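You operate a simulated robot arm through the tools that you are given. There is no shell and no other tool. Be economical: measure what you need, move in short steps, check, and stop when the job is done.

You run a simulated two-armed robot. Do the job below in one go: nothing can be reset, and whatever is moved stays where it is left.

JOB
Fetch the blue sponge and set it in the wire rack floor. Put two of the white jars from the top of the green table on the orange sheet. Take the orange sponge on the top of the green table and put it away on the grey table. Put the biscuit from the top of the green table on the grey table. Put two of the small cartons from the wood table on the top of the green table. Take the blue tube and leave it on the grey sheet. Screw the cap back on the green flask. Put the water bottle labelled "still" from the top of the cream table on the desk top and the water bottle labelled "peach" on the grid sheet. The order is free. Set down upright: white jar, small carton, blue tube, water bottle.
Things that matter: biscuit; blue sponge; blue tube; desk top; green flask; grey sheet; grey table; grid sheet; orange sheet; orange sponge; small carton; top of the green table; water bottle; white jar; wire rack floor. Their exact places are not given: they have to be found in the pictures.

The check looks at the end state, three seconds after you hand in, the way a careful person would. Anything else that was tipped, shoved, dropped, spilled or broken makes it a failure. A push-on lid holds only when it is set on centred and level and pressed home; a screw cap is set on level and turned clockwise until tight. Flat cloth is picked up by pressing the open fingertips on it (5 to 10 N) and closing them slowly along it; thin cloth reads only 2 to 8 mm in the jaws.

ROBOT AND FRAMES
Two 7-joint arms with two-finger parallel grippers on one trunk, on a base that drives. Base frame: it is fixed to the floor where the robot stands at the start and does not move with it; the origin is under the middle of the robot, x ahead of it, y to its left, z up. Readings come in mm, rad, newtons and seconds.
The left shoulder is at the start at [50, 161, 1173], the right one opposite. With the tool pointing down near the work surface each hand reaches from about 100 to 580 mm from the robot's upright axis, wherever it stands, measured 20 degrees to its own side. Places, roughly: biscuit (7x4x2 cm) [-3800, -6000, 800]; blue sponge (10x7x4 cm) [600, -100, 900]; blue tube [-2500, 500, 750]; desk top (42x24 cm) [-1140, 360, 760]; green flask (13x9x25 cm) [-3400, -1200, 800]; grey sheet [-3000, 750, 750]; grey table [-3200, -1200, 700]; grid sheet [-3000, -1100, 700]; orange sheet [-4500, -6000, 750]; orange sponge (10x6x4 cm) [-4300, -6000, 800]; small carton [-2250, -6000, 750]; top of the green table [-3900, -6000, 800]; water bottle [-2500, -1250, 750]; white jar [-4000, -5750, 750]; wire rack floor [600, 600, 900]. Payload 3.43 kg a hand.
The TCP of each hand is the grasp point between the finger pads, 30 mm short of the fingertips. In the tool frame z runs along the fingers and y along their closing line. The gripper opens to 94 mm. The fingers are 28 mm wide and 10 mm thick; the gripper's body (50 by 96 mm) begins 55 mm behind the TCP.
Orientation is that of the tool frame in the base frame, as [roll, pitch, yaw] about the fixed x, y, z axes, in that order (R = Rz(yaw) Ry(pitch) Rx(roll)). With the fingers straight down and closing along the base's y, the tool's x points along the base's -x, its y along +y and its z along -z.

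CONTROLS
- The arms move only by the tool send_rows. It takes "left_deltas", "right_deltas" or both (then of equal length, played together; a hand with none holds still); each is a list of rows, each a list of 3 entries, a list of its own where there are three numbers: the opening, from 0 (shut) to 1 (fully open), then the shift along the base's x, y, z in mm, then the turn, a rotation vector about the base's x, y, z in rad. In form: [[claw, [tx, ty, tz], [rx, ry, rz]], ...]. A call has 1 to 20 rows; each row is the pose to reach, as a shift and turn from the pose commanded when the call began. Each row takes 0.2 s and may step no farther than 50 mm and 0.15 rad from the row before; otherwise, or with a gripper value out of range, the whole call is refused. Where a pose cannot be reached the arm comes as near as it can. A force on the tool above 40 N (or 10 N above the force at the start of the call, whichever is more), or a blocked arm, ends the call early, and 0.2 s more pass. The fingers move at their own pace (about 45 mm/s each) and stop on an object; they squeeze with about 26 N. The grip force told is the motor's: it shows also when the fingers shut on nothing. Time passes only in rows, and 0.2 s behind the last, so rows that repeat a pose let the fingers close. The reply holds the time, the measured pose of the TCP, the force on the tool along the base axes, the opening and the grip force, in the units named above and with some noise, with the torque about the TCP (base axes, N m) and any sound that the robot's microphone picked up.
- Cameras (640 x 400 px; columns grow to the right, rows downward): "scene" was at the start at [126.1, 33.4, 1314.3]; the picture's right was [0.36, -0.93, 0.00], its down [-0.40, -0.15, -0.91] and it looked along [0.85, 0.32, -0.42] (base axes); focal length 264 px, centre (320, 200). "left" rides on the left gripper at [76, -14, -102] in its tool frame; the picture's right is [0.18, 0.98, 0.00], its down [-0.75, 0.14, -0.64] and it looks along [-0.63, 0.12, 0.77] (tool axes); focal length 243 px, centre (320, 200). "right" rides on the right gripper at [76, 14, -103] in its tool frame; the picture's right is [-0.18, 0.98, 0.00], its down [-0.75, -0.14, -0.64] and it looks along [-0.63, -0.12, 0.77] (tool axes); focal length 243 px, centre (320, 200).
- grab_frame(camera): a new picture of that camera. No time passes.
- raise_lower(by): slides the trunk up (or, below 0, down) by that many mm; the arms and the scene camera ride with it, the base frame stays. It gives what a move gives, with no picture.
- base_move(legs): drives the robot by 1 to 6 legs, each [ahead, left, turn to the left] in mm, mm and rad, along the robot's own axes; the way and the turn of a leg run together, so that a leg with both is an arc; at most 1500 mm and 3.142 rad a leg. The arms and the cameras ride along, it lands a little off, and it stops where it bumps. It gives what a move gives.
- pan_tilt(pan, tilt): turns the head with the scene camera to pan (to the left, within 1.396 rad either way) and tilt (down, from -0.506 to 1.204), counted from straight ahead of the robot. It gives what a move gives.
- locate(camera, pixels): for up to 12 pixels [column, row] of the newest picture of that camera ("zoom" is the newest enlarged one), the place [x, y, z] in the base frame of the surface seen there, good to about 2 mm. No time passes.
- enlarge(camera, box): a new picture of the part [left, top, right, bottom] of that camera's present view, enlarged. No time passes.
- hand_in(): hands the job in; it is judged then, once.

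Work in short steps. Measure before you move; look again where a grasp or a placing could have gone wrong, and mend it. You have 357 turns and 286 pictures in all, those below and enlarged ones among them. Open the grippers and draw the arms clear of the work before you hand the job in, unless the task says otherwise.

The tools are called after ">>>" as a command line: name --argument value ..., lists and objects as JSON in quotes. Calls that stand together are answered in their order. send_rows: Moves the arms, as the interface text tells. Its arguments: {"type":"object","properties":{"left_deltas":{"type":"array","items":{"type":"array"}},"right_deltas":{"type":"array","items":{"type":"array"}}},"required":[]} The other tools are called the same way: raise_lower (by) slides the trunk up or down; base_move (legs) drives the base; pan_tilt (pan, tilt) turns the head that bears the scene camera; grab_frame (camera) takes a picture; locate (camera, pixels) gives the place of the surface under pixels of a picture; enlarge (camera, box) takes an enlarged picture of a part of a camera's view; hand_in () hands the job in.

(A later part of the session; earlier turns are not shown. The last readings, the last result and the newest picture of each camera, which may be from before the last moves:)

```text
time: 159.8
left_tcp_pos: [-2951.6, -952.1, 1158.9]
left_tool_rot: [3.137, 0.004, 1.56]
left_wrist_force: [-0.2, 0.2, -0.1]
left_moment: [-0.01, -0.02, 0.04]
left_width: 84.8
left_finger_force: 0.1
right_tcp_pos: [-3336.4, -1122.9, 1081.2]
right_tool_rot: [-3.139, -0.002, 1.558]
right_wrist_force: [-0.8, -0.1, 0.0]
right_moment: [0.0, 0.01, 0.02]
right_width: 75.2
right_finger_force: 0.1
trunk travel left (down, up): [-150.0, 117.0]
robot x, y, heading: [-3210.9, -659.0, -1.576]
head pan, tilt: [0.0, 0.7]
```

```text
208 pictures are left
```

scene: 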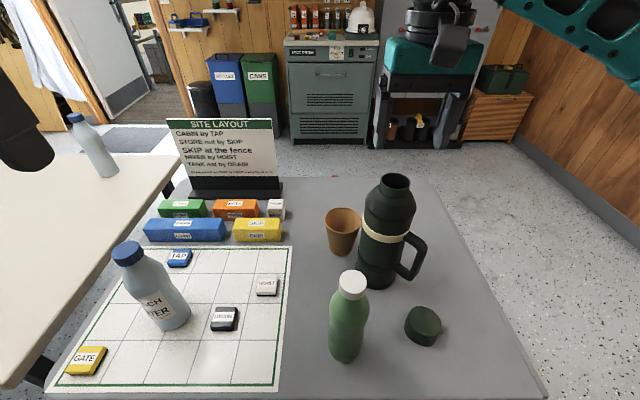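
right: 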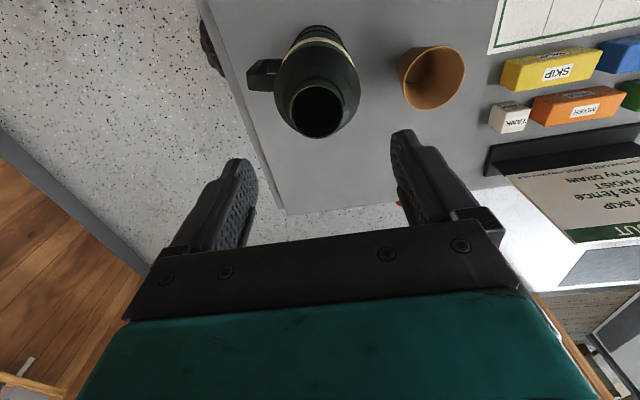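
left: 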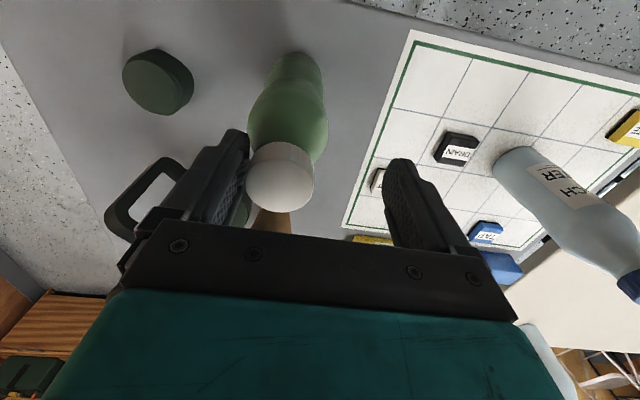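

I lower onto the neck and grip.

>>> send_rows --right_deltas '[[0.8, [6, -1, -35], [0, 0, 0]], [0.8, [6, -1, -60], [0, 0, 0]], [0.8, [6, -1, -72], [0, 0, 0]], [0.8, [6, -1, -72], [0, 0, 0]], [0, [6, -1, -72], [0, 0, 0]], [0, [6, -1, -72], [0, 0, 0]], [0, [6, -1, -72], [0, 0, 0]], [0, [6, -1, -72], [0, 0, 0]]]'

>>> send_rows --right_deltas '[[0, [0, 0, 6], [0, 0, 0]], [0, [0, 0, 12], [0, 0, 0]], [0, [-10, 0, 12], [0, 0, -0.14]], [0, [-20, 0, 12], [0, 0, -0.28]], [0, [-30, 0, 12], [0, 0, -0.42]], [0, [-40, 0, 12], [0, 0, -0.56]], [0, [-55, 0, 12], [0, 0, -0.7]], [0, [-55, -3, 12], [0, 0, -0.84]], [0, [-55, -6, 12], [0, 0, -0.98]], [0, [-55, -6, 12], [0, 0, -1.12]], [0, [-55, -6, 12], [0, 0, -1.26]], [0, [-55, -6, 12], [0, 0, -1.4]], [0, [-55, -6, 12], [0, 0, -1.54]], [0, [-55, -6, 12], [0, 0, -1.68]], [0, [-55, -6, 12], [0, 0, -1.82]], [0, [-55, -6, 12], [0, 0, -1.96]], [0, [-55, -6, 12], [0, 0, -2.1]], [0, [-55, -6, 12], [0, 0, -2.15]]]'

>>> grab_frame --camera "scene"

```text
time: 161.6
left_tcp_pos: [-2951.3, -951.4, 1159.8]
left_tool_rot: [3.136, 0.005, 1.559]
left_wrist_force: [-0.3, 0.0, 0.0]
left_moment: [0.0, -0.02, 0.02]
left_width: 84.6
left_finger_force: 0.0
right_tcp_pos: [-3330.0, -1124.1, 1009.6]
right_tool_rot: [-3.139, 0.0, 1.56]
right_wrist_force: [-2.1, 0.3, 0.0]
right_moment: [0.03, 0.05, 0.03]
right_width: 45.3
right_finger_force: 25.9
trunk travel left (down, up): [-150.0, 117.0]
robot x, y, heading: [-3209.2, -653.6, -1.576]
head pan, tilt: [0.0, 0.7]
```

```text
time: 165.4
left_tcp_pos: [-2950.4, -951.9, 1159.3]
left_tool_rot: [3.137, 0.006, 1.561]
left_wrist_force: [0.6, 0.1, -0.1]
left_moment: [0.03, 0.0, 0.02]
left_width: 84.6
left_finger_force: 0.1
right_tcp_pos: [-3386.2, -1129.6, 1021.4]
right_tool_rot: [-3.138, -0.002, -0.594]
right_wrist_force: [-0.6, -0.1, -4.3]
right_moment: [-0.04, 0.02, 0.0]
right_width: 45.5
right_finger_force: 26.3
trunk travel left (down, up): [-150.0, 117.0]
robot x, y, heading: [-3208.5, -658.1, -1.567]
head pan, tilt: [0.0, 0.7]
```

```text
207 pictures are left
```

scene: 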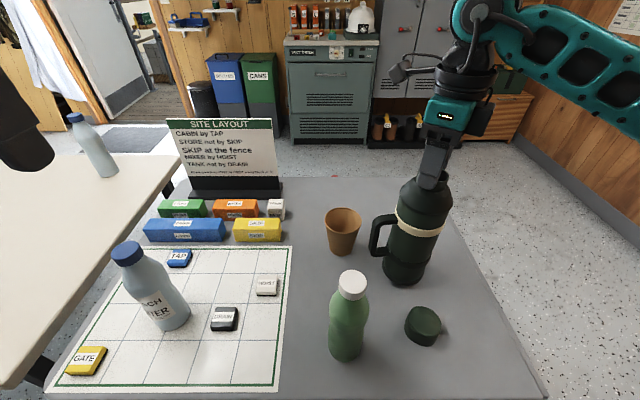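

Handle now points left. I lower the flask, release, lift, and turn the hand back while moving over the cap.

>>> send_rows --right_deltas '[[0, [0, 0, -6], [0, 0, 0]], [0, [0, 0, -10], [0, 0, 0]], [0, [0, 0, -12], [0, 0, 0]], [0, [0, 0, -12], [0, 0, 0]], [0.5, [0, 0, -12], [0, 0, 0]], [0.7, [0, 0, -12], [0, 0, 0]], [0.7, [0, 0, 20], [0, 0, 0]], [0.7, [0, 0, 60], [0, 0, 0]], [0.8, [0, 20, 90], [0, 0, 0.14]], [0.9, [0, 40, 100], [0, 0, 0.28]], [0.9, [-10, 60, 100], [0, 0, 0.42]], [0.9, [-20, 80, 100], [0, 0, 0.56]], [0.9, [-20, 100, 100], [0, 0, 0.7]], [0.9, [-20, 120, 100], [0, 0, 0.84]], [0.9, [-15, 127, 80], [0, 0, 0.98]], [0.9, [-9, 127, 40], [0, 0, 1.12]], [0.9, [-9, 127, 0], [0, 0, 1.26]], [0.9, [-9, 127, -40], [0, 0, 1.4]], [0.9, [-9, 127, -80], [0, 0, 1.54]], [0.9, [-9, 127, -120], [0, 0, 1.68]]]'

>>> grab_frame --camera "scene"

>>> grab_frame --camera "right"

```text
time: 169.6
left_tcp_pos: [-2951.1, -952.5, 1159.3]
left_tool_rot: [3.139, 0.005, 1.561]
left_wrist_force: [0.5, 0.1, 0.6]
left_moment: [0.02, 0.03, 0.03]
left_width: 84.6
left_finger_force: 0.0
right_tcp_pos: [-3394.0, -1000.7, 903.0]
right_tool_rot: [-3.141, -0.003, 1.09]
right_wrist_force: [0.0, 0.2, -0.3]
right_moment: [-0.01, 0.0, -0.01]
right_width: 84.5
right_finger_force: 0.1
trunk travel left (down, up): [-150.0, 117.0]
robot x, y, heading: [-3210.0, -657.3, -1.571]
head pan, tilt: [0.0, 0.7]
```

```text
206 pictures are left
```

scene: 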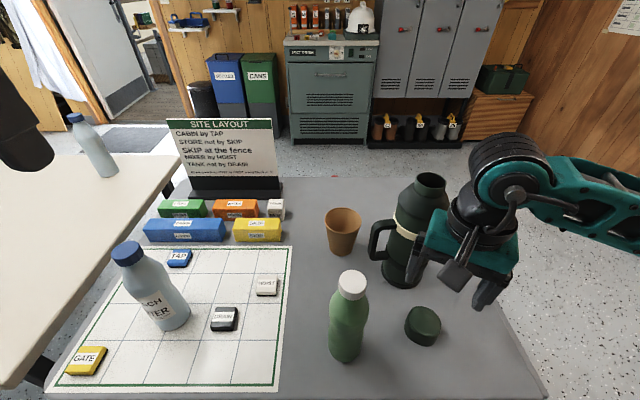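

```text
205 pictures are left
```

right: 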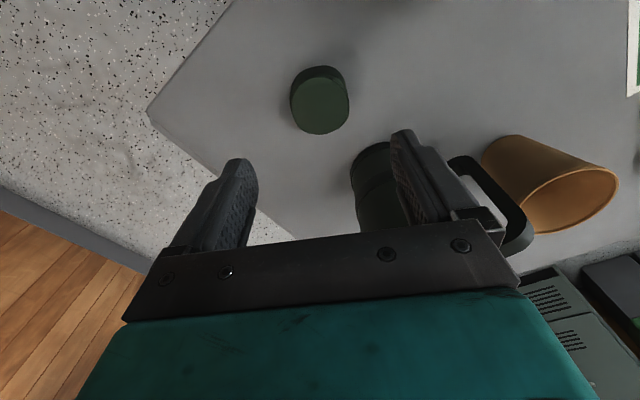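

I verify the cap centre, then descend and grip.

>>> locate --camera "right" --pixels '[[320, 108], [292, 105], [349, 105], [320, 80], [321, 132]]'

```text
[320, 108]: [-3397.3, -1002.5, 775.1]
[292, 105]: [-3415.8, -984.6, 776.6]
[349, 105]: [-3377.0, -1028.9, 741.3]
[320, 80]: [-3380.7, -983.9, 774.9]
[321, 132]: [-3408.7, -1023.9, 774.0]
```

>>> send_rows --right_deltas '[[0.9, [-1, -3, -30], [0, 0, 0.12]], [0.9, [-1, -3, -60], [0, 0, 0.24]], [0.9, [-1, -3, -95], [0, 0, 0.36]], [0.9, [-1, -3, -119], [0, 0, 0.46]], [0.9, [-1, -3, -119], [0, 0, 0.46]], [0, [-1, -3, -119], [0, 0, 0.46]], [0, [-1, -3, -119], [0, 0, 0.46]], [0, [-1, -3, -119], [0, 0, 0.46]], [0, [-1, -3, -119], [0, 0, 0.46]]]'

>>> send_rows --right_deltas '[[0, [0, 0, 40], [0, 0, 0]], [0, [0, 0, 80], [0, 0, 0]], [0, [0, 0, 125], [0, 0, 0]], [0, [0, 0, 170], [0, 0, 0]], [0, [0, 0, 215], [0, 0, 0]], [0, [0, 0, 260], [0, 0, 0]], [0, [0, 0, 300], [0, 0, 0]], [0, [0, 0, 330], [0, 0, 0]]]'

>>> grab_frame --camera "scene"

```text
time: 171.6
left_tcp_pos: [-2951.8, -951.3, 1158.6]
left_tool_rot: [3.14, 0.004, 1.561]
left_wrist_force: [-0.1, 0.5, 0.6]
left_moment: [-0.04, 0.01, -0.05]
left_width: 84.5
left_finger_force: 0.0
right_tcp_pos: [-3396.2, -1005.4, 782.4]
right_tool_rot: [3.14, -0.003, 1.55]
right_wrist_force: [0.6, -0.1, 0.1]
right_moment: [-0.02, 0.01, 0.0]
right_width: 52.7
right_finger_force: 26.1
trunk travel left (down, up): [-150.0, 117.0]
robot x, y, heading: [-3207.9, -655.2, -1.574]
head pan, tilt: [0.0, 0.7]
```

```text
time: 173.4
left_tcp_pos: [-2950.5, -950.3, 1159.7]
left_tool_rot: [3.137, 0.006, 1.561]
left_wrist_force: [-0.9, 0.9, 0.0]
left_moment: [0.04, -0.01, 0.02]
left_width: 84.6
left_finger_force: 0.1
right_tcp_pos: [-3398.5, -1005.0, 1114.5]
right_tool_rot: [-3.138, -0.002, 1.551]
right_wrist_force: [-0.5, 1.0, -0.4]
right_moment: [0.0, 0.0, -0.01]
right_width: 52.7
right_finger_force: 25.9
trunk travel left (down, up): [-150.0, 117.0]
robot x, y, heading: [-3207.6, -654.0, -1.572]
head pan, tilt: [0.0, 0.7]
```

```text
204 pictures are left
```

scene: 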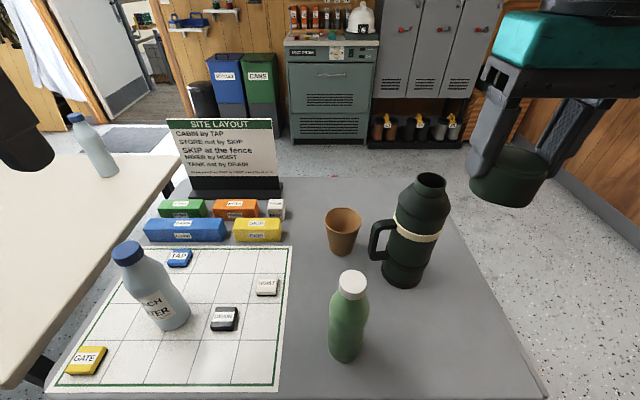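

Cap held level. Now I measure the handle for the left hand.

>>> enlarge --camera "scene" --box '[350, 160, 470, 300]'

```text
2.86 times, centred on (410, 230) of scene
```

zoom: 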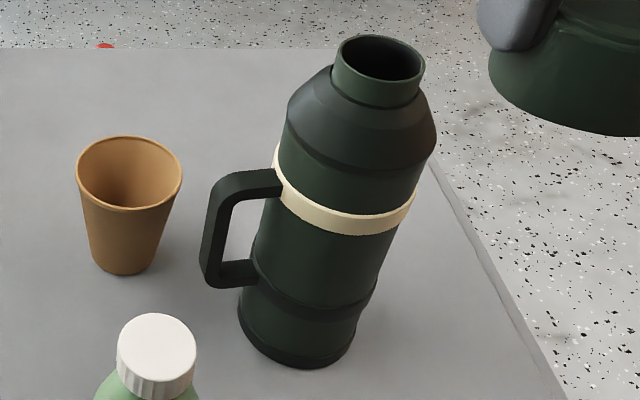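

>>> locate --camera "zoom" --pixels '[[215, 230], [205, 250], [223, 190], [228, 230], [245, 275], [225, 275], [255, 182], [340, 60], [378, 75], [420, 75], [400, 80], [150, 330]]'

```text
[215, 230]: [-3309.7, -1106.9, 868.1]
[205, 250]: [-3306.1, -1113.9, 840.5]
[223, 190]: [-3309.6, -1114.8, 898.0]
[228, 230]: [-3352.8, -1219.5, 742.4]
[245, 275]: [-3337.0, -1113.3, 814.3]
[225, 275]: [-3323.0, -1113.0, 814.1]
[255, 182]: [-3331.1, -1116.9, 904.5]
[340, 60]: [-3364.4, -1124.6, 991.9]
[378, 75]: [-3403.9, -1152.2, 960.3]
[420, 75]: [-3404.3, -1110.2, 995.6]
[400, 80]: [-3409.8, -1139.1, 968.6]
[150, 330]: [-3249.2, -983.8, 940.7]
```

Neck centre ≈(-3386,-1129); handle bar ≈(-3313,-1118), z 820–898. I turn the left hand so that its fingers point −x with the closing line horizontal, still high up.

>>> send_rows --left_deltas '[[0.6, [-10, 0, 5], [0.084, 0.084, 0.084]], [0.6, [-20, 0, 10], [0.168, 0.168, 0.168]], [0.6, [-30, 0, 15], [0.252, 0.252, 0.252]], [0.6, [-45, 0, 20], [0.336, 0.336, 0.336]], [0.6, [-60, 0, 20], [0.42, 0.42, 0.42]], [0.6, [-75, 0, 20], [0.504, 0.504, 0.504]], [0.6, [-90, 0, 20], [0.588, 0.588, 0.588]], [0.6, [-105, 0, 20], [0.672, 0.672, 0.672]], [0.6, [-120, 0, 20], [0.756, 0.756, 0.756]], [0.6, [-135, 0, 20], [0.84, 0.84, 0.84]], [0.6, [-150, -10, 20], [0.924, 0.924, 0.924]], [0.6, [-165, -20, 20], [1.008, 1.008, 1.008]], [0.6, [-180, -30, 20], [1.092, 1.092, 1.092]], [0.6, [-195, -40, 20], [1.15, 1.15, 1.15]], [0.6, [-200, -50, 20], [1.209, 1.209, 1.209]], [0.6, [-200, -50, 20], [1.209, 1.209, 1.209]]]'

>>> grab_frame --camera "scene"

>>> grab_frame --camera "left"

```text
time: 176.8
left_tcp_pos: [-3181.2, -959.2, 1225.2]
left_tool_rot: [-2.969, -1.509, 3.014]
left_wrist_force: [-0.5, 0.8, -0.3]
left_moment: [0.01, 0.02, 0.04]
left_width: 56.4
left_finger_force: 0.0
left hand out of reach, approached as far as the arm can: row 11, 12, 13, 14, 15, 16
right_tcp_pos: [-3396.2, -1004.1, 1114.2]
right_tool_rot: [-3.141, -0.001, 1.55]
right_wrist_force: [-0.5, -0.2, -0.9]
right_moment: [-0.01, -0.01, -0.02]
right_width: 52.8
right_finger_force: 26.0
trunk travel left (down, up): [-150.0, 117.0]
robot x, y, heading: [-3208.1, -657.9, -1.578]
head pan, tilt: [0.0, 0.7]
```

```text
202 pictures are left
```

scene: 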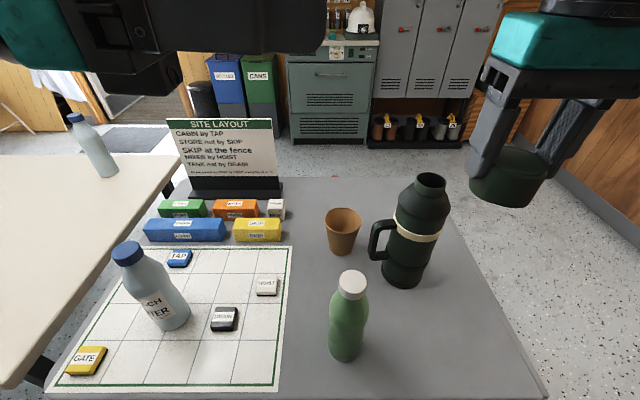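

```text
201 pictures are left
```

left: 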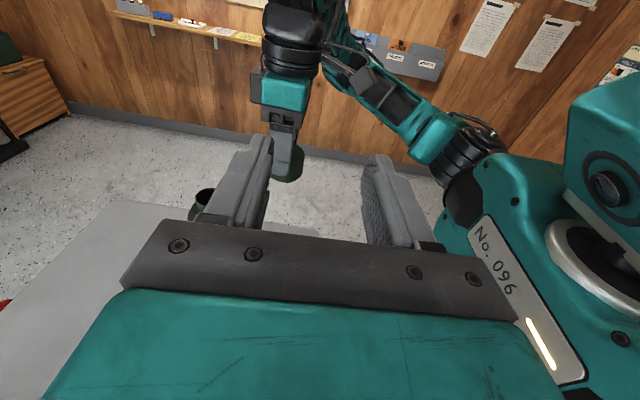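

Orientation is nearly as wanted. I move the left hand forward to above the handle side and trim the angles.

>>> send_rows --left_deltas '[[0.6, [0, -40, -10], [0, 0.02, 0.02]], [0.6, [0, -80, -20], [0, 0.03, 0.04]], [0.6, [0, -115, -40], [0, 0.04, 0.06]], [0.6, [-10, -146, -70], [0, 0.05, 0.08]], [0.6, [-20, -146, -105], [0, 0.06, 0.1]], [0.6, [-30, -146, -125], [0, 0.06, 0.1]], [0.6, [-30, -146, -125], [0, 0.06, 0.1]]]'

>>> grab_frame --camera "scene"

>>> grab_frame --camera "left"

```text
time: 178.4
left_tcp_pos: [-3211.0, -1056.5, 1168.5]
left_tool_rot: [-3.035, -1.449, -3.024]
left_wrist_force: [0.1, 0.1, -0.7]
left_moment: [0.0, -0.01, 0.02]
left_width: 56.2
left_finger_force: 0.0
left hand out of reach, approached as far as the arm can: row 1, 2, 3, 4, 5, 6, 7
right_tcp_pos: [-3397.9, -1004.8, 1113.8]
right_tool_rot: [-3.141, -0.001, 1.551]
right_wrist_force: [0.0, -0.4, -0.4]
right_moment: [0.0, 0.02, -0.01]
right_width: 52.7
right_finger_force: 26.0
trunk travel left (down, up): [-150.0, 117.0]
robot x, y, heading: [-3208.0, -659.0, -1.577]
head pan, tilt: [0.0, 0.7]
```

```text
200 pictures are left
```

scene: 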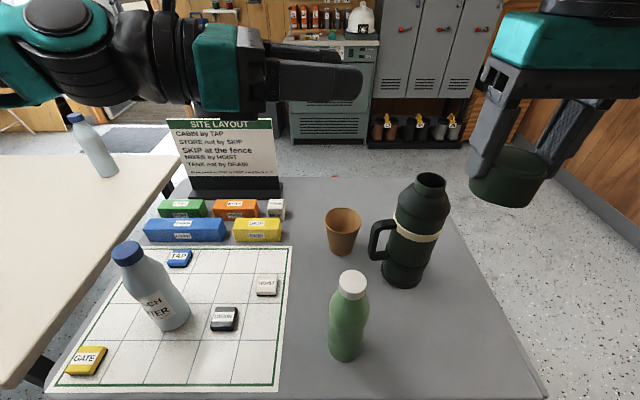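

```text
199 pictures are left
```

left: 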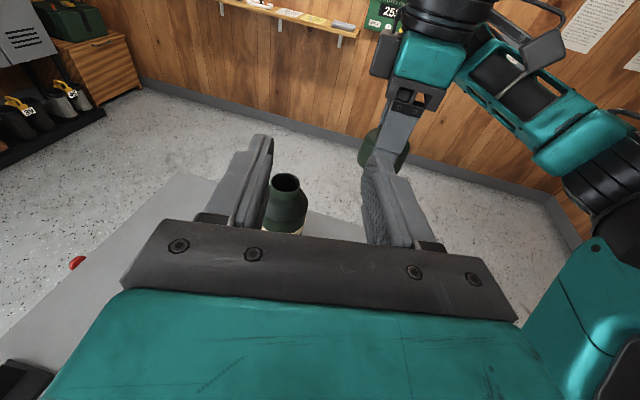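

The arm cannot point fully sideways there. I will instead straddle the handle at a slant (~50° from vertical) and stand 65 mm farther right so that both hands work near my midline.

>>> base_move --legs '[[0, -65, 0]]'

>>> send_rows --left_deltas '[[0.6, [0, 0, 0], [0, -0.12, 0]], [0.6, [5, -10, -10], [0, -0.24, 0]], [0.6, [10, -20, -30], [0, -0.36, 0]], [0.6, [20, -30, -50], [0, -0.48, 0]], [0.6, [30, -40, -80], [0, -0.58, 0]], [0.6, [40, -45, -115], [0, -0.58, 0]], [0.6, [48, -45, -150], [0, -0.58, 0]], [0.6, [48, -45, -150], [0, -0.58, 0]]]'

>>> grab_frame --camera "scene"

>>> grab_frame --camera "left"

```text
time: 179.6
left_tcp_pos: [-3273.4, -1056.3, 1170.2]
left_tool_rot: [-3.044, -1.45, -3.018]
left_wrist_force: [-0.2, 0.1, -0.5]
left_moment: [0.01, 0.04, 0.01]
left_width: 56.7
left_finger_force: 0.0
right_tcp_pos: [-3461.7, -1004.7, 1115.0]
right_tool_rot: [3.141, -0.001, 1.547]
right_wrist_force: [-0.5, 0.3, -1.1]
right_moment: [0.01, -0.02, 0.02]
right_width: 52.9
right_finger_force: 26.2
trunk travel left (down, up): [-150.0, 117.0]
robot x, y, heading: [-3272.1, -658.1, -1.572]
head pan, tilt: [0.0, 0.7]
```

```text
time: 181.4
left_tcp_pos: [-3227.3, -1102.8, 1017.3]
left_tool_rot: [-2.938, -0.869, -3.119]
left_wrist_force: [0.1, 1.1, 0.2]
left_moment: [0.04, 0.02, 0.03]
left_width: 56.4
left_finger_force: 0.1
right_tcp_pos: [-3462.3, -1003.8, 1114.6]
right_tool_rot: [-3.141, -0.002, 1.547]
right_wrist_force: [0.1, 0.5, -0.1]
right_moment: [-0.02, 0.02, 0.02]
right_width: 52.8
right_finger_force: 26.3
trunk travel left (down, up): [-150.0, 117.0]
robot x, y, heading: [-3275.3, -661.9, -1.576]
head pan, tilt: [0.0, 0.7]
```

```text
198 pictures are left
```

scene: 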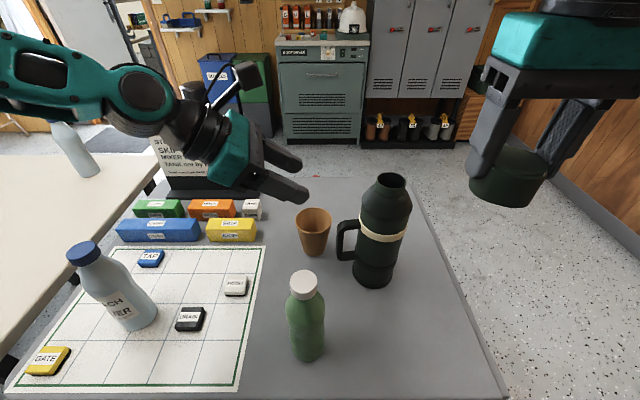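

```text
197 pictures are left
```

left: 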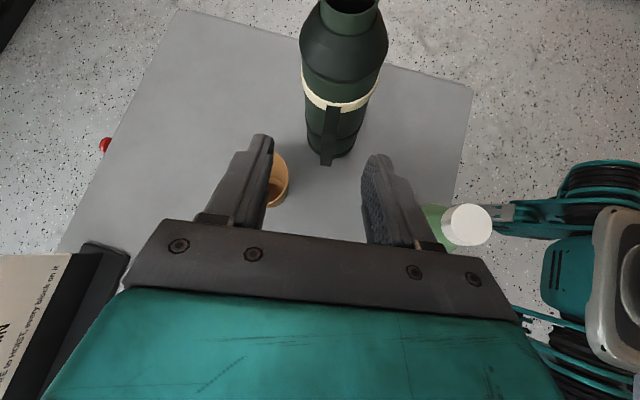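

The handle lies right between the fingers' line (328,145). I locate it from this camera.

>>> locate --camera "left" --pixels '[[328, 110], [322, 160], [334, 160], [328, 145], [330, 125], [350, 8], [322, 5]]'

```text
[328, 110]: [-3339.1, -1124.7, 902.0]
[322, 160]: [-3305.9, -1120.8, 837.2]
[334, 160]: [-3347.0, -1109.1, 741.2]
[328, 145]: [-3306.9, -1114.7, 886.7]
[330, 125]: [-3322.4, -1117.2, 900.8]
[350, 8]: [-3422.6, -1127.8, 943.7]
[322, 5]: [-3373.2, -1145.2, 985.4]
```

I come down to the line of approach, then slide along the tool axis onto the handle and close.

>>> send_rows --left_deltas '[[0.6, [-4, 2, -30], [0, 0, 0]], [0.6, [-7, 4, -60], [0, 0, 0]], [0.6, [-10, 6, -90], [0, 0, 0]], [0.6, [-32, 0, -109], [0, 0, 0]], [0.6, [-54, -7, -128], [0, 0, 0]], [0.6, [-77, -14, -147], [0, 0, 0]], [0.6, [-77, -14, -147], [0, 0, 0]]]'

>>> grab_frame --camera "left"

>>> grab_frame --camera "scene"

```text
time: 183.0
left_tcp_pos: [-3249.1, -1091.8, 915.7]
left_tool_rot: [-2.939, -0.869, -3.119]
left_wrist_force: [0.0, 0.0, -0.2]
left_moment: [-0.01, -0.02, -0.01]
left_width: 56.5
left_finger_force: 0.0
left hand out of reach, approached as far as the arm can: row 4, 5, 6, 7
right_tcp_pos: [-3462.5, -1005.5, 1114.6]
right_tool_rot: [-3.14, -0.001, 1.55]
right_wrist_force: [0.8, 0.0, -0.9]
right_moment: [0.0, -0.01, 0.0]
right_width: 53.1
right_finger_force: 26.2
trunk travel left (down, up): [-150.0, 117.0]
robot x, y, heading: [-3275.4, -657.0, -1.573]
head pan, tilt: [0.0, 0.7]
```

```text
196 pictures are left
```

left: 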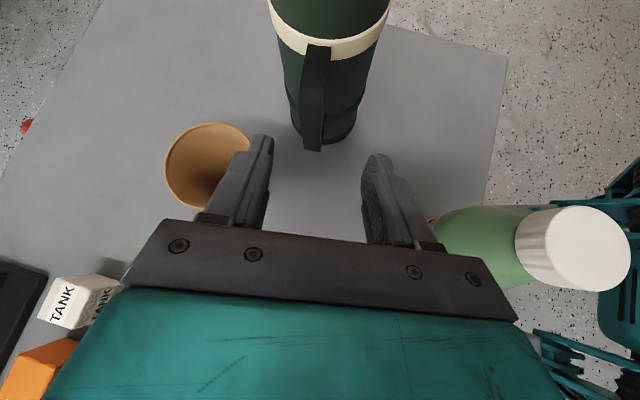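

```text
195 pictures are left
```

scene: 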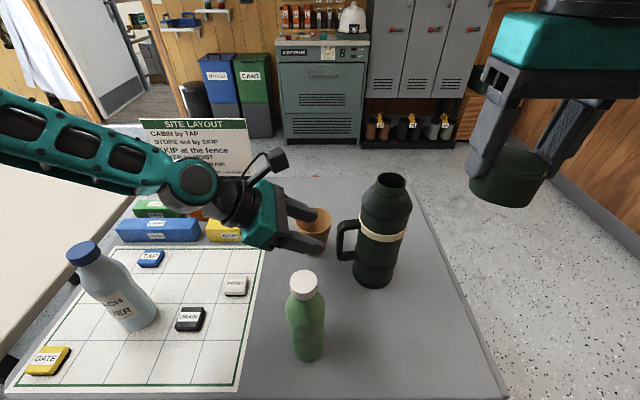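

Short by ~55 mm; a lower shoulder should help. I raise the left hand, lower the trunk by 85, and try again.

>>> send_rows --left_deltas '[[0.6, [8, 0, 30], [0, 0, 0]], [0.6, [12, 0, 60], [0, 0, 0]], [0.6, [12, 0, 90], [0, 0, 0]]]'

>>> raise_lower --by -90

>>> send_rows --left_deltas '[[0.6, [-22, -7, -19], [0, 0, 0]], [0.6, [-44, -14, -30], [0, 0, 0]], [0.6, [-67, -25, -45], [0, 0, 0]], [0.6, [-67, -25, -45], [0, 0, 0]]]'

>>> grab_frame --camera "left"

```text
time: 183.8
left_tcp_pos: [-3238.1, -1093.3, 1006.6]
left_tool_rot: [-2.94, -0.87, -3.117]
left_wrist_force: [0.4, -0.4, -0.4]
left_moment: [-0.03, 0.0, 0.0]
left_width: 56.4
left_finger_force: 0.0
right_tcp_pos: [-3462.2, -1003.4, 1114.4]
right_tool_rot: [-3.141, -0.002, 1.548]
right_wrist_force: [0.8, 0.2, -0.4]
right_moment: [-0.02, 0.02, 0.02]
right_width: 52.7
right_finger_force: 26.5
trunk travel left (down, up): [-150.0, 117.0]
robot x, y, heading: [-3272.9, -655.1, -1.574]
head pan, tilt: [0.0, 0.7]
```

```text
time: 185.1
left_tcp_pos: [-3238.1, -1093.3, 917.8]
left_tool_rot: [-2.94, -0.869, -3.118]
left_wrist_force: [-0.5, 1.7, -0.2]
left_moment: [0.0, 0.0, -0.01]
left_width: 56.5
left_finger_force: 0.0
right_tcp_pos: [-3461.9, -1005.4, 1025.6]
right_tool_rot: [-3.14, -0.002, 1.547]
right_wrist_force: [-0.7, -0.6, -1.0]
right_moment: [0.03, -0.03, 0.0]
right_width: 52.9
right_finger_force: 25.8
trunk travel left (down, up): [-60.0, 207.0]
robot x, y, heading: [-3276.6, -656.7, -1.576]
head pan, tilt: [0.0, 0.7]
```

```text
time: 186.1
left_tcp_pos: [-3281.1, -1108.2, 887.0]
left_tool_rot: [-2.939, -0.87, -3.117]
left_wrist_force: [0.4, 0.0, -0.2]
left_moment: [0.03, -0.03, 0.01]
left_width: 56.6
left_finger_force: 0.1
left hand out of reach, approached as far as the arm can: row 3, 4
right_tcp_pos: [-3462.0, -1005.6, 1024.4]
right_tool_rot: [-3.141, -0.004, 1.55]
right_wrist_force: [0.3, -0.1, -0.5]
right_moment: [-0.01, -0.03, 0.0]
right_width: 52.9
right_finger_force: 26.1
trunk travel left (down, up): [-60.0, 207.0]
robot x, y, heading: [-3269.5, -656.3, -1.578]
head pan, tilt: [0.0, 0.7]
```

```text
194 pictures are left
```

left: 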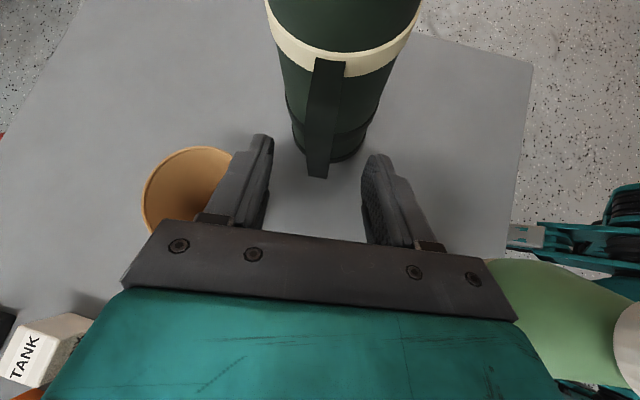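

Nearly there. I shift the base right 24 mm, which carries the open fingers over the handle.

>>> base_move --legs '[[0, -24, 0]]'

>>> grab_frame --camera "left"

```text
time: 187.0
left_tcp_pos: [-3305.5, -1108.0, 889.5]
left_tool_rot: [-2.939, -0.869, -3.117]
left_wrist_force: [0.3, -0.7, 0.6]
left_moment: [0.02, 0.0, 0.01]
left_width: 56.3
left_finger_force: 0.1
right_tcp_pos: [-3486.9, -1003.8, 1024.8]
right_tool_rot: [3.14, -0.001, 1.549]
right_wrist_force: [-0.3, -0.2, -0.7]
right_moment: [0.05, -0.02, -0.01]
right_width: 52.8
right_finger_force: 26.4
trunk travel left (down, up): [-60.0, 207.0]
robot x, y, heading: [-3298.0, -658.7, -1.574]
head pan, tilt: [0.0, 0.7]
```

```text
193 pictures are left
```

left: 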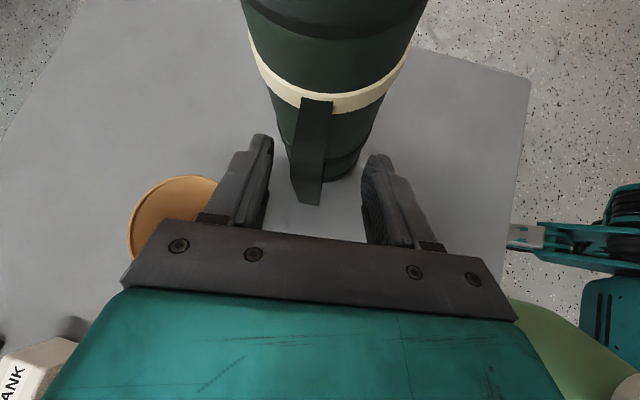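

>>> send_rows --left_deltas '[[0.6, [1, -6, -6], [0, 0, 0]], [0.6, [1, -9, -12], [0, 0, 0]], [0.6, [1, -9, -12], [0, 0, 0]], [0, [1, -9, -12], [0, 0, 0]], [0, [1, -9, -12], [0, 0, 0]], [0, [1, -9, -12], [0, 0, 0]], [0, [1, -9, -12], [0, 0, 0]]]'

>>> grab_frame --camera "left"

>>> grab_frame --camera "scene"

```text
time: 188.6
left_tcp_pos: [-3299.5, -1112.4, 881.6]
left_tool_rot: [-2.937, -0.872, -3.12]
left_wrist_force: [-0.9, 3.0, 5.8]
left_moment: [0.76, 0.87, -0.24]
left_width: 20.7
left_finger_force: 25.6
left hand out of reach, approached as far as the arm can: row 1, 2, 3, 4, 5, 6, 7
right_tcp_pos: [-3486.6, -1004.1, 1024.2]
right_tool_rot: [3.142, 0.001, 1.548]
right_wrist_force: [-0.1, -0.7, 0.1]
right_moment: [0.01, -0.01, 0.0]
right_width: 52.7
right_finger_force: 25.8
trunk travel left (down, up): [-60.0, 207.0]
robot x, y, heading: [-3298.0, -658.3, -1.574]
head pan, tilt: [0.0, 0.7]
```

```text
192 pictures are left
```

left: 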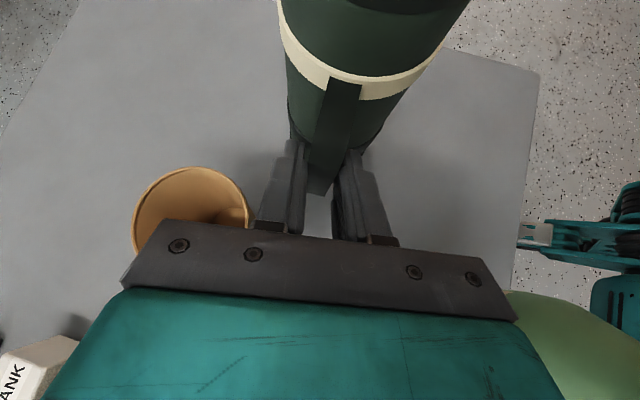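

```text
191 pictures are left
```

scene: 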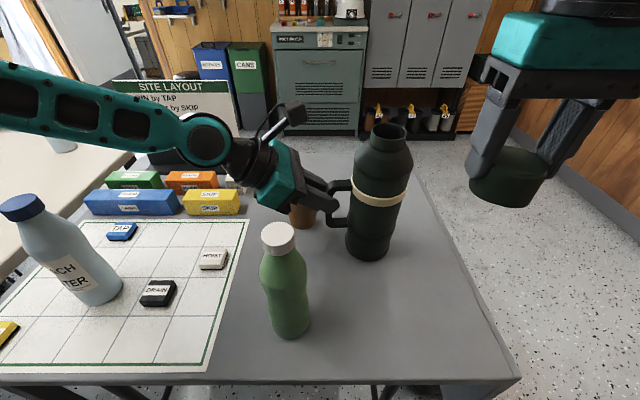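

The handle is gripped (20.7 mm). I re-measure the neck.

>>> enlarge --camera "scene" --box '[340, 110, 430, 170]'

```text
6.67 times, centred on (385, 140) of scene
```

zoom: 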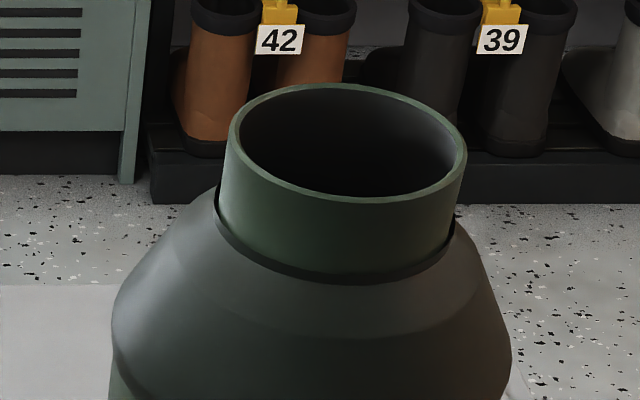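

>>> locate --camera "zoom" --pixels '[[232, 130], [250, 160], [300, 190], [350, 202], [400, 200], [440, 185], [464, 165], [300, 225], [400, 240], [320, 86], [420, 103], [260, 95]]'

```text
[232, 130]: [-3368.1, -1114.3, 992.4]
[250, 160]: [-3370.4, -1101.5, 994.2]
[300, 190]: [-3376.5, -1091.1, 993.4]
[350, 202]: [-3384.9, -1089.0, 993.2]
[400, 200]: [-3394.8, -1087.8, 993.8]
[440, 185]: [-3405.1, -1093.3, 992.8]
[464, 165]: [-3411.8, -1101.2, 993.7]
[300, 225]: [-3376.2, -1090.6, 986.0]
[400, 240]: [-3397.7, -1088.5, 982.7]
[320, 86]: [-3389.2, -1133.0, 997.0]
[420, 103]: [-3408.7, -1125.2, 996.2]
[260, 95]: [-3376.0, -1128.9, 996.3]
```

The rim's back is ~3 mm higher than its front; I check whether the flask is tilted.

>>> locate --camera "scene" --pixels '[[370, 255], [368, 235], [370, 215], [346, 245], [347, 225], [390, 245], [388, 258]]'

>>> enlarge --camera "scene" --box '[300, 110, 430, 275]'

```text
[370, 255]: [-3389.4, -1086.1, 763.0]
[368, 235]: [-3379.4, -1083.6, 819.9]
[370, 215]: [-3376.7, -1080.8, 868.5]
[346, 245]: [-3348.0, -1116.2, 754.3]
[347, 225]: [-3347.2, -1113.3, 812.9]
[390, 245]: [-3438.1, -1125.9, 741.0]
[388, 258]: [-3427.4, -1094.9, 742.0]
```

```text
2.42 times, centred on (365, 192) of scene
```

zoom: 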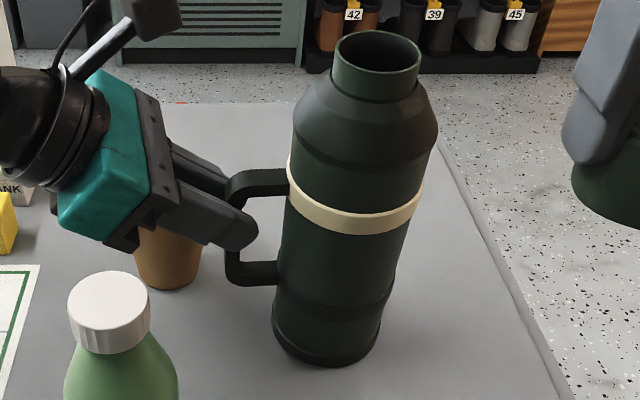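

It leans ~3° toward +y. I tilt the left hand about x by +0.05 to stand it upright.

>>> send_rows --left_deltas '[[0, [0, 2, 0], [0.025, 0, 0]], [0, [0, 3, -1], [0.05, 0, 0]], [0, [0, 3, -1], [0.05, 0, 0]]]'

>>> enlarge --camera "scene" --box '[340, 110, 430, 170]'

>>> locate --camera "zoom" --pixels '[[232, 130], [300, 190], [350, 202], [400, 200], [464, 160], [320, 88], [420, 105], [260, 97]]'

>>> locate --camera "scene" --pixels '[[370, 255], [368, 235], [370, 215]]'

```text
time: 189.4
left_tcp_pos: [-3297.1, -1110.6, 879.6]
left_tool_rot: [-3.013, -0.869, -3.058]
left_wrist_force: [2.0, -3.8, 6.6]
left_moment: [-0.13, 0.14, 0.17]
left_width: 19.6
left_finger_force: 26.6
right_tcp_pos: [-3486.0, -1004.1, 1024.8]
right_tool_rot: [-3.14, -0.003, 1.547]
right_wrist_force: [-0.2, 1.1, -1.0]
right_moment: [0.01, 0.02, -0.01]
right_width: 52.8
right_finger_force: 26.3
trunk travel left (down, up): [-60.0, 207.0]
robot x, y, heading: [-3297.2, -658.3, -1.575]
head pan, tilt: [0.0, 0.7]
```

```text
6.67 times, centred on (385, 140) of scene
```

zoom: 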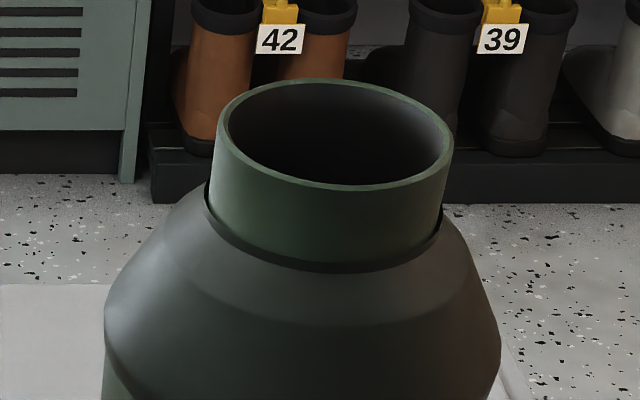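

```text
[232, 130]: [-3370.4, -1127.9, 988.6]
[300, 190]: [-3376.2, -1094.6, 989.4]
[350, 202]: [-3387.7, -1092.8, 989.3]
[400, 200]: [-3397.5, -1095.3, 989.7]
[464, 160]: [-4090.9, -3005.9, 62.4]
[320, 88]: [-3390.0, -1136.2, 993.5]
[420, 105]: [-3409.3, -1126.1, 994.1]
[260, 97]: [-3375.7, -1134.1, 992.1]
```

```text
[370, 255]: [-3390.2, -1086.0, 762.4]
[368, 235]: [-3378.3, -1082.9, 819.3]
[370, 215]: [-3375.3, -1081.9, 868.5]
```

>>> locate --camera "zoom" --pixels '[[221, 130], [240, 158], [280, 178], [330, 187], [390, 182], [430, 165], [449, 145], [300, 83], [350, 85], [400, 100]]'

```text
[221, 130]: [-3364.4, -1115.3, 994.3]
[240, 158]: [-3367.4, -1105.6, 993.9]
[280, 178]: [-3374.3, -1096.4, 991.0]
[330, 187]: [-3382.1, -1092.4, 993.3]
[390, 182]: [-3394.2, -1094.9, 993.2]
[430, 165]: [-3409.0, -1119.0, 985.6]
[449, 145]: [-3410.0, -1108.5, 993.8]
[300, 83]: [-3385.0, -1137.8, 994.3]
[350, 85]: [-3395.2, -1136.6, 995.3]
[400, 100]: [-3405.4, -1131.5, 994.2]
```

About 2° lean remains. I repeat a bit more and press it slightly down.

>>> send_rows --left_deltas '[[0, [0, 1, -1], [0.03, 0, 0]], [0, [0, 2, -2], [0.06, 0, 0]], [0, [0, 2, -3], [0.07, 0, 0]], [0, [0, 2, -3], [0.07, 0, 0]]]'

>>> enlarge --camera "scene" --box '[340, 110, 430, 170]'

>>> locate --camera "scene" --pixels '[[370, 255], [368, 235], [370, 215]]'

```text
time: 190.4
left_tcp_pos: [-3296.1, -1105.9, 878.6]
left_tool_rot: [-3.122, -0.86, -2.978]
left_wrist_force: [-1.3, -2.0, 7.4]
left_moment: [0.03, 0.83, 0.18]
left_width: 15.8
left_finger_force: 25.6
left hand out of reach, approached as far as the arm can: row 2, 3, 4
right_tcp_pos: [-3485.0, -1003.2, 1024.4]
right_tool_rot: [-3.141, -0.004, 1.549]
right_wrist_force: [-0.2, -0.5, -0.4]
right_moment: [0.02, -0.02, 0.01]
right_width: 52.6
right_finger_force: 25.9
trunk travel left (down, up): [-60.0, 207.0]
robot x, y, heading: [-3298.3, -655.6, -1.571]
head pan, tilt: [0.0, 0.7]
```

```text
6.67 times, centred on (385, 140) of scene
```

zoom: 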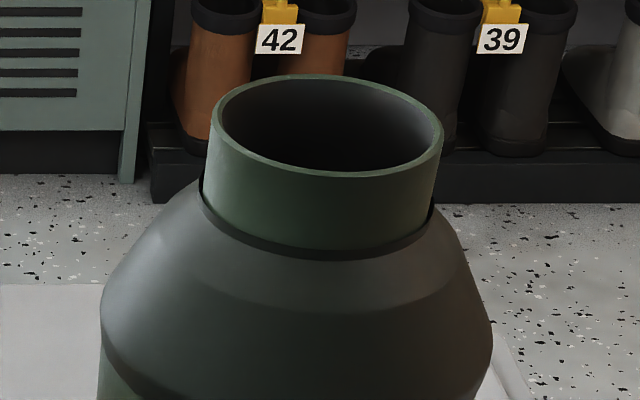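

```text
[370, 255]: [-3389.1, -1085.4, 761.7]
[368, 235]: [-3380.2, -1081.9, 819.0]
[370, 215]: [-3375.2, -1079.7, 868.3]
```

The fingers now lie flat on the handle (15.8 mm). I open a little so the flask settles upright, then close again.

>>> send_rows --left_deltas '[[0.35, [0, 0, 0], [0, 0, 0]], [0.35, [0, 0, 0], [0, 0, 0]], [0.35, [0, 0, 0], [0, 0, 0]]]'

>>> grab_frame --camera "left"

>>> locate --camera "scene" --pixels '[[370, 255], [368, 235], [370, 215]]'

```text
time: 191.2
left_tcp_pos: [-3295.1, -1105.9, 877.1]
left_tool_rot: [-3.123, -0.86, -2.977]
left_wrist_force: [0.3, -0.1, 0.1]
left_moment: [0.02, 0.01, 0.0]
left_width: 32.9
left_finger_force: 0.1
right_tcp_pos: [-3485.8, -1004.4, 1024.4]
right_tool_rot: [-3.141, 0.0, 1.547]
right_wrist_force: [0.5, 0.3, 0.4]
right_moment: [0.01, 0.04, -0.03]
right_width: 52.9
right_finger_force: 26.1
trunk travel left (down, up): [-60.0, 207.0]
robot x, y, heading: [-3293.8, -657.6, -1.577]
head pan, tilt: [0.0, 0.7]
```

```text
186 pictures are left
```

left: 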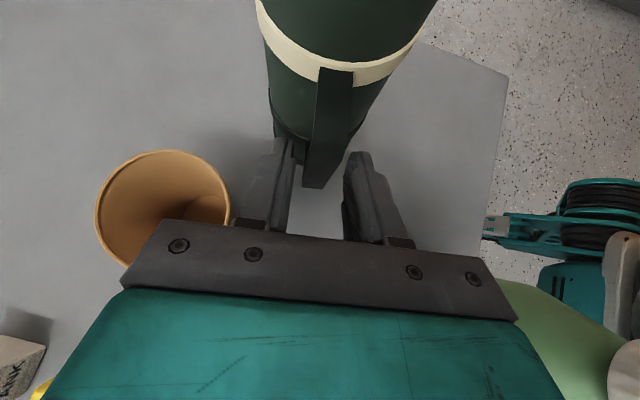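

```text
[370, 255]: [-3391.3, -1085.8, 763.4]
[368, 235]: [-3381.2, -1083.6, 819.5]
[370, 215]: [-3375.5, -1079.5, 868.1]
```

>>> grab_frame --camera "scene"

>>> enlarge --camera "scene" --box '[340, 110, 430, 170]'

>>> locate --camera "zoom" --pixels '[[221, 130], [240, 158], [280, 178], [330, 187], [390, 182], [430, 165], [445, 145], [300, 83], [350, 85], [400, 100]]'

>>> locate --camera "scene" --pixels '[[370, 255], [368, 235], [370, 215]]'

```text
185 pictures are left
```

scene: 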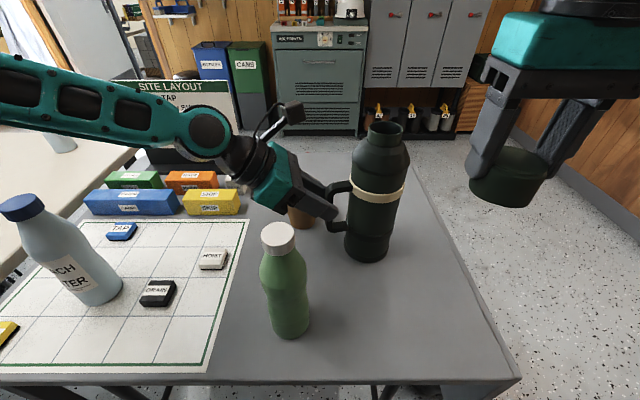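

```text
6.67 times, centred on (385, 140) of scene
```

zoom: 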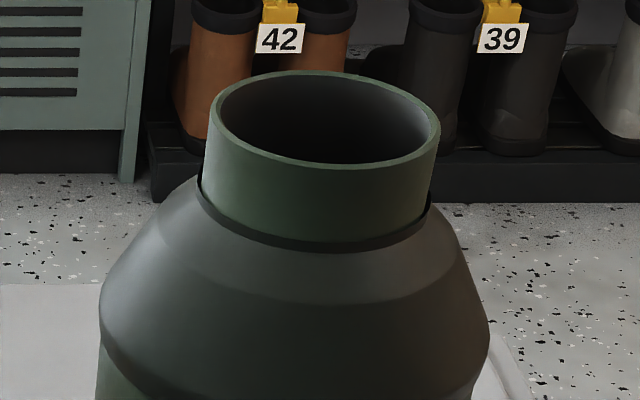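

```text
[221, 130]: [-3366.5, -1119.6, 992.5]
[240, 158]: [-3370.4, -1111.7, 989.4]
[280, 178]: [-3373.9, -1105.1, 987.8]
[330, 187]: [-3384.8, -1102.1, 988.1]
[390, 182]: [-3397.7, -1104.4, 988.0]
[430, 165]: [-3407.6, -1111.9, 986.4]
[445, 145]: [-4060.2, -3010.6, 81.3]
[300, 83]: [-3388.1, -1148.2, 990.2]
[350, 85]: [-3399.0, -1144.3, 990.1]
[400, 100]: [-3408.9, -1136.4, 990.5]
```

```text
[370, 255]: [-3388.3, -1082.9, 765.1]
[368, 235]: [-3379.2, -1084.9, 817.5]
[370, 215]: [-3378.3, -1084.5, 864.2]
```

Now it stands upright, rim centre ≈(-3388,-1125), z 990. I close the left fingers again, now aligned, and re-check.

>>> send_rows --left_deltas '[[0.28, [0, -2, 0], [0, 0, 0]], [0.22, [0, -4, 0], [0, 0, 0]], [0.17, [0, -4, 0], [0, 0, 0]], [0.1, [0, -4, 0], [0, 0, 0]], [0, [0, -4, 0], [0, 0, 0]], [0, [0, -4, 0], [0, 0, 0]]]'

>>> grab_frame --camera "scene"

>>> enlarge --camera "scene" --box '[340, 110, 430, 170]'

>>> locate --camera "scene" --pixels '[[370, 255], [368, 235], [370, 215]]'

```text
time: 192.6
left_tcp_pos: [-3294.5, -1111.0, 878.5]
left_tool_rot: [-3.12, -0.859, -2.98]
left_wrist_force: [-0.3, 2.8, 1.4]
left_moment: [0.59, 0.33, -0.24]
left_width: 16.0
left_finger_force: 26.0
right_tcp_pos: [-3486.3, -1004.8, 1024.4]
right_tool_rot: [-3.14, -0.002, 1.548]
right_wrist_force: [-0.5, -1.4, -0.1]
right_moment: [-0.02, 0.0, 0.01]
right_width: 52.7
right_finger_force: 25.9
trunk travel left (down, up): [-60.0, 207.0]
robot x, y, heading: [-3296.5, -660.3, -1.575]
head pan, tilt: [0.0, 0.7]
```

```text
183 pictures are left
```

scene: 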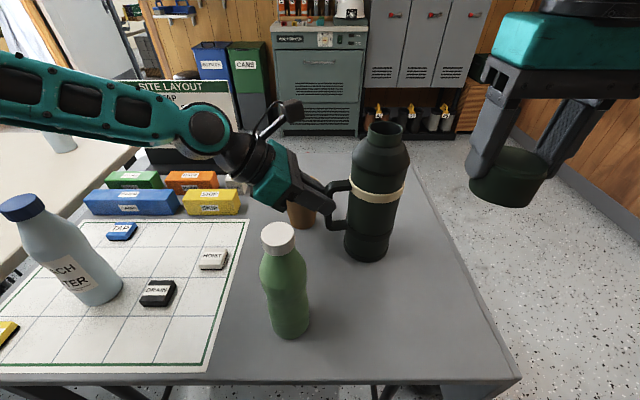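

```text
6.67 times, centred on (385, 140) of scene
```

zoom: 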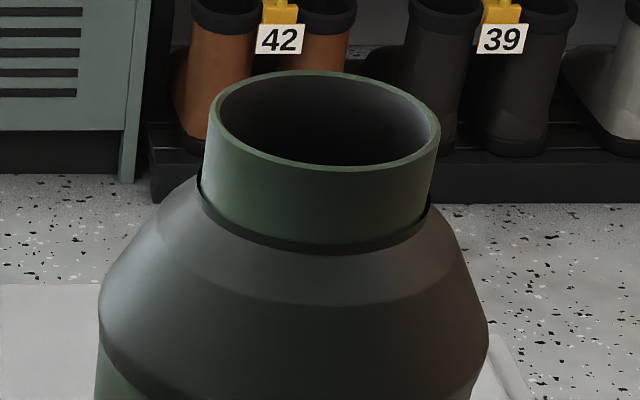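

```text
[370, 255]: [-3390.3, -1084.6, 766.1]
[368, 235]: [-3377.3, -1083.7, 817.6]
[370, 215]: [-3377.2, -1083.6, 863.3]
```

Gripped firmly with the flask upright. I take the rim points exactly.

>>> locate --camera "zoom" --pixels '[[212, 120], [222, 140], [260, 157], [310, 166], [360, 167], [410, 155], [436, 130], [300, 73], [350, 75], [400, 90], [240, 87]]'

```text
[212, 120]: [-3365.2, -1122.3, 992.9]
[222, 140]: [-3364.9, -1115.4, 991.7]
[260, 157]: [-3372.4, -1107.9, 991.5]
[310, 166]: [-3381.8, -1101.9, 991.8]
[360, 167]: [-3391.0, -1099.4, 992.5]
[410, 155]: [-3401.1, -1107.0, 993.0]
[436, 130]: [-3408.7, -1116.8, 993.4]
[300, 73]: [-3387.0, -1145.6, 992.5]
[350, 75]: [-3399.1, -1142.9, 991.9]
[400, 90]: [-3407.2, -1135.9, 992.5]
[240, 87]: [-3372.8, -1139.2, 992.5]
```

Rim centre (-3387.5,-1122.5). I raise the right hand and bring the cap above it.

>>> send_rows --right_deltas '[[0, [0, 0, 40], [0, 0, 0]], [0, [15, -20, 55], [0, 0, 0]], [0, [35, -50, 55], [0, 0, 0]], [0, [60, -80, 55], [0, 0, 0]], [0, [80, -105, 50], [0, 0, 0]], [0, [98, -118, 42], [0, 0, 0]], [0, [98, -118, 42], [0, 0, 0]]]'

>>> grab_frame --camera "scene"

>>> enlarge --camera "scene" --box '[340, 90, 430, 150]'

```text
time: 194.2
left_tcp_pos: [-3293.7, -1110.7, 878.5]
left_tool_rot: [-3.121, -0.86, -2.98]
left_wrist_force: [-0.1, 1.2, 4.2]
left_moment: [0.44, 0.39, -0.14]
left_width: 15.9
left_finger_force: 25.5
right_tcp_pos: [-3387.0, -1122.6, 1066.3]
right_tool_rot: [-3.141, -0.001, 1.549]
right_wrist_force: [0.2, 0.2, -0.4]
right_moment: [0.0, 0.0, 0.0]
right_width: 52.9
right_finger_force: 25.8
trunk travel left (down, up): [-60.0, 207.0]
robot x, y, heading: [-3296.0, -658.3, -1.575]
head pan, tilt: [0.0, 0.7]
```

```text
181 pictures are left
```

scene: 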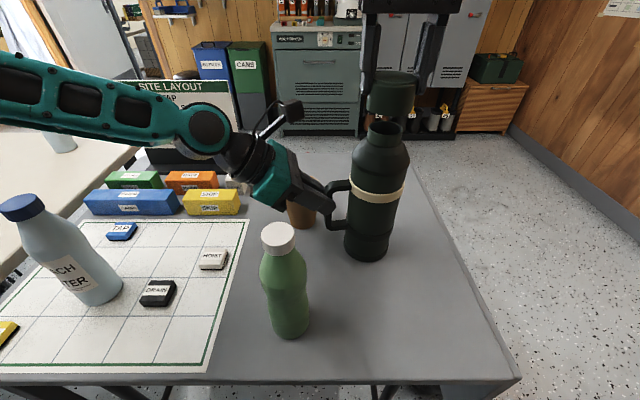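

```text
6.67 times, centred on (385, 120) of scene
```

zoom: 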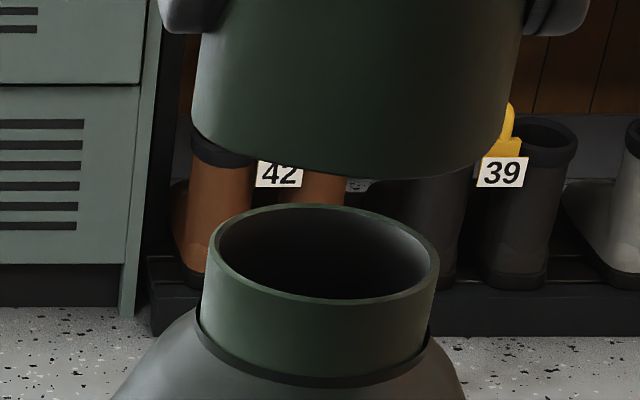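

I measure the cap's skirt to align it with the rim.

>>> locate --camera "zoom" --pixels '[[196, 110], [215, 140], [260, 160], [300, 170], [350, 173], [400, 170], [450, 160], [495, 135], [510, 105]]'

```text
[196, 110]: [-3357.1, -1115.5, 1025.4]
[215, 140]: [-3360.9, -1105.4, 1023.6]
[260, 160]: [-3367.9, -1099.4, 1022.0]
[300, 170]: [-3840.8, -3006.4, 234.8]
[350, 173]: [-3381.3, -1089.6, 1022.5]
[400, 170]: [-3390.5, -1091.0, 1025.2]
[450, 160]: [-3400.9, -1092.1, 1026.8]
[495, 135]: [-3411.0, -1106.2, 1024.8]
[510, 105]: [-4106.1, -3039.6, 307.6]
```

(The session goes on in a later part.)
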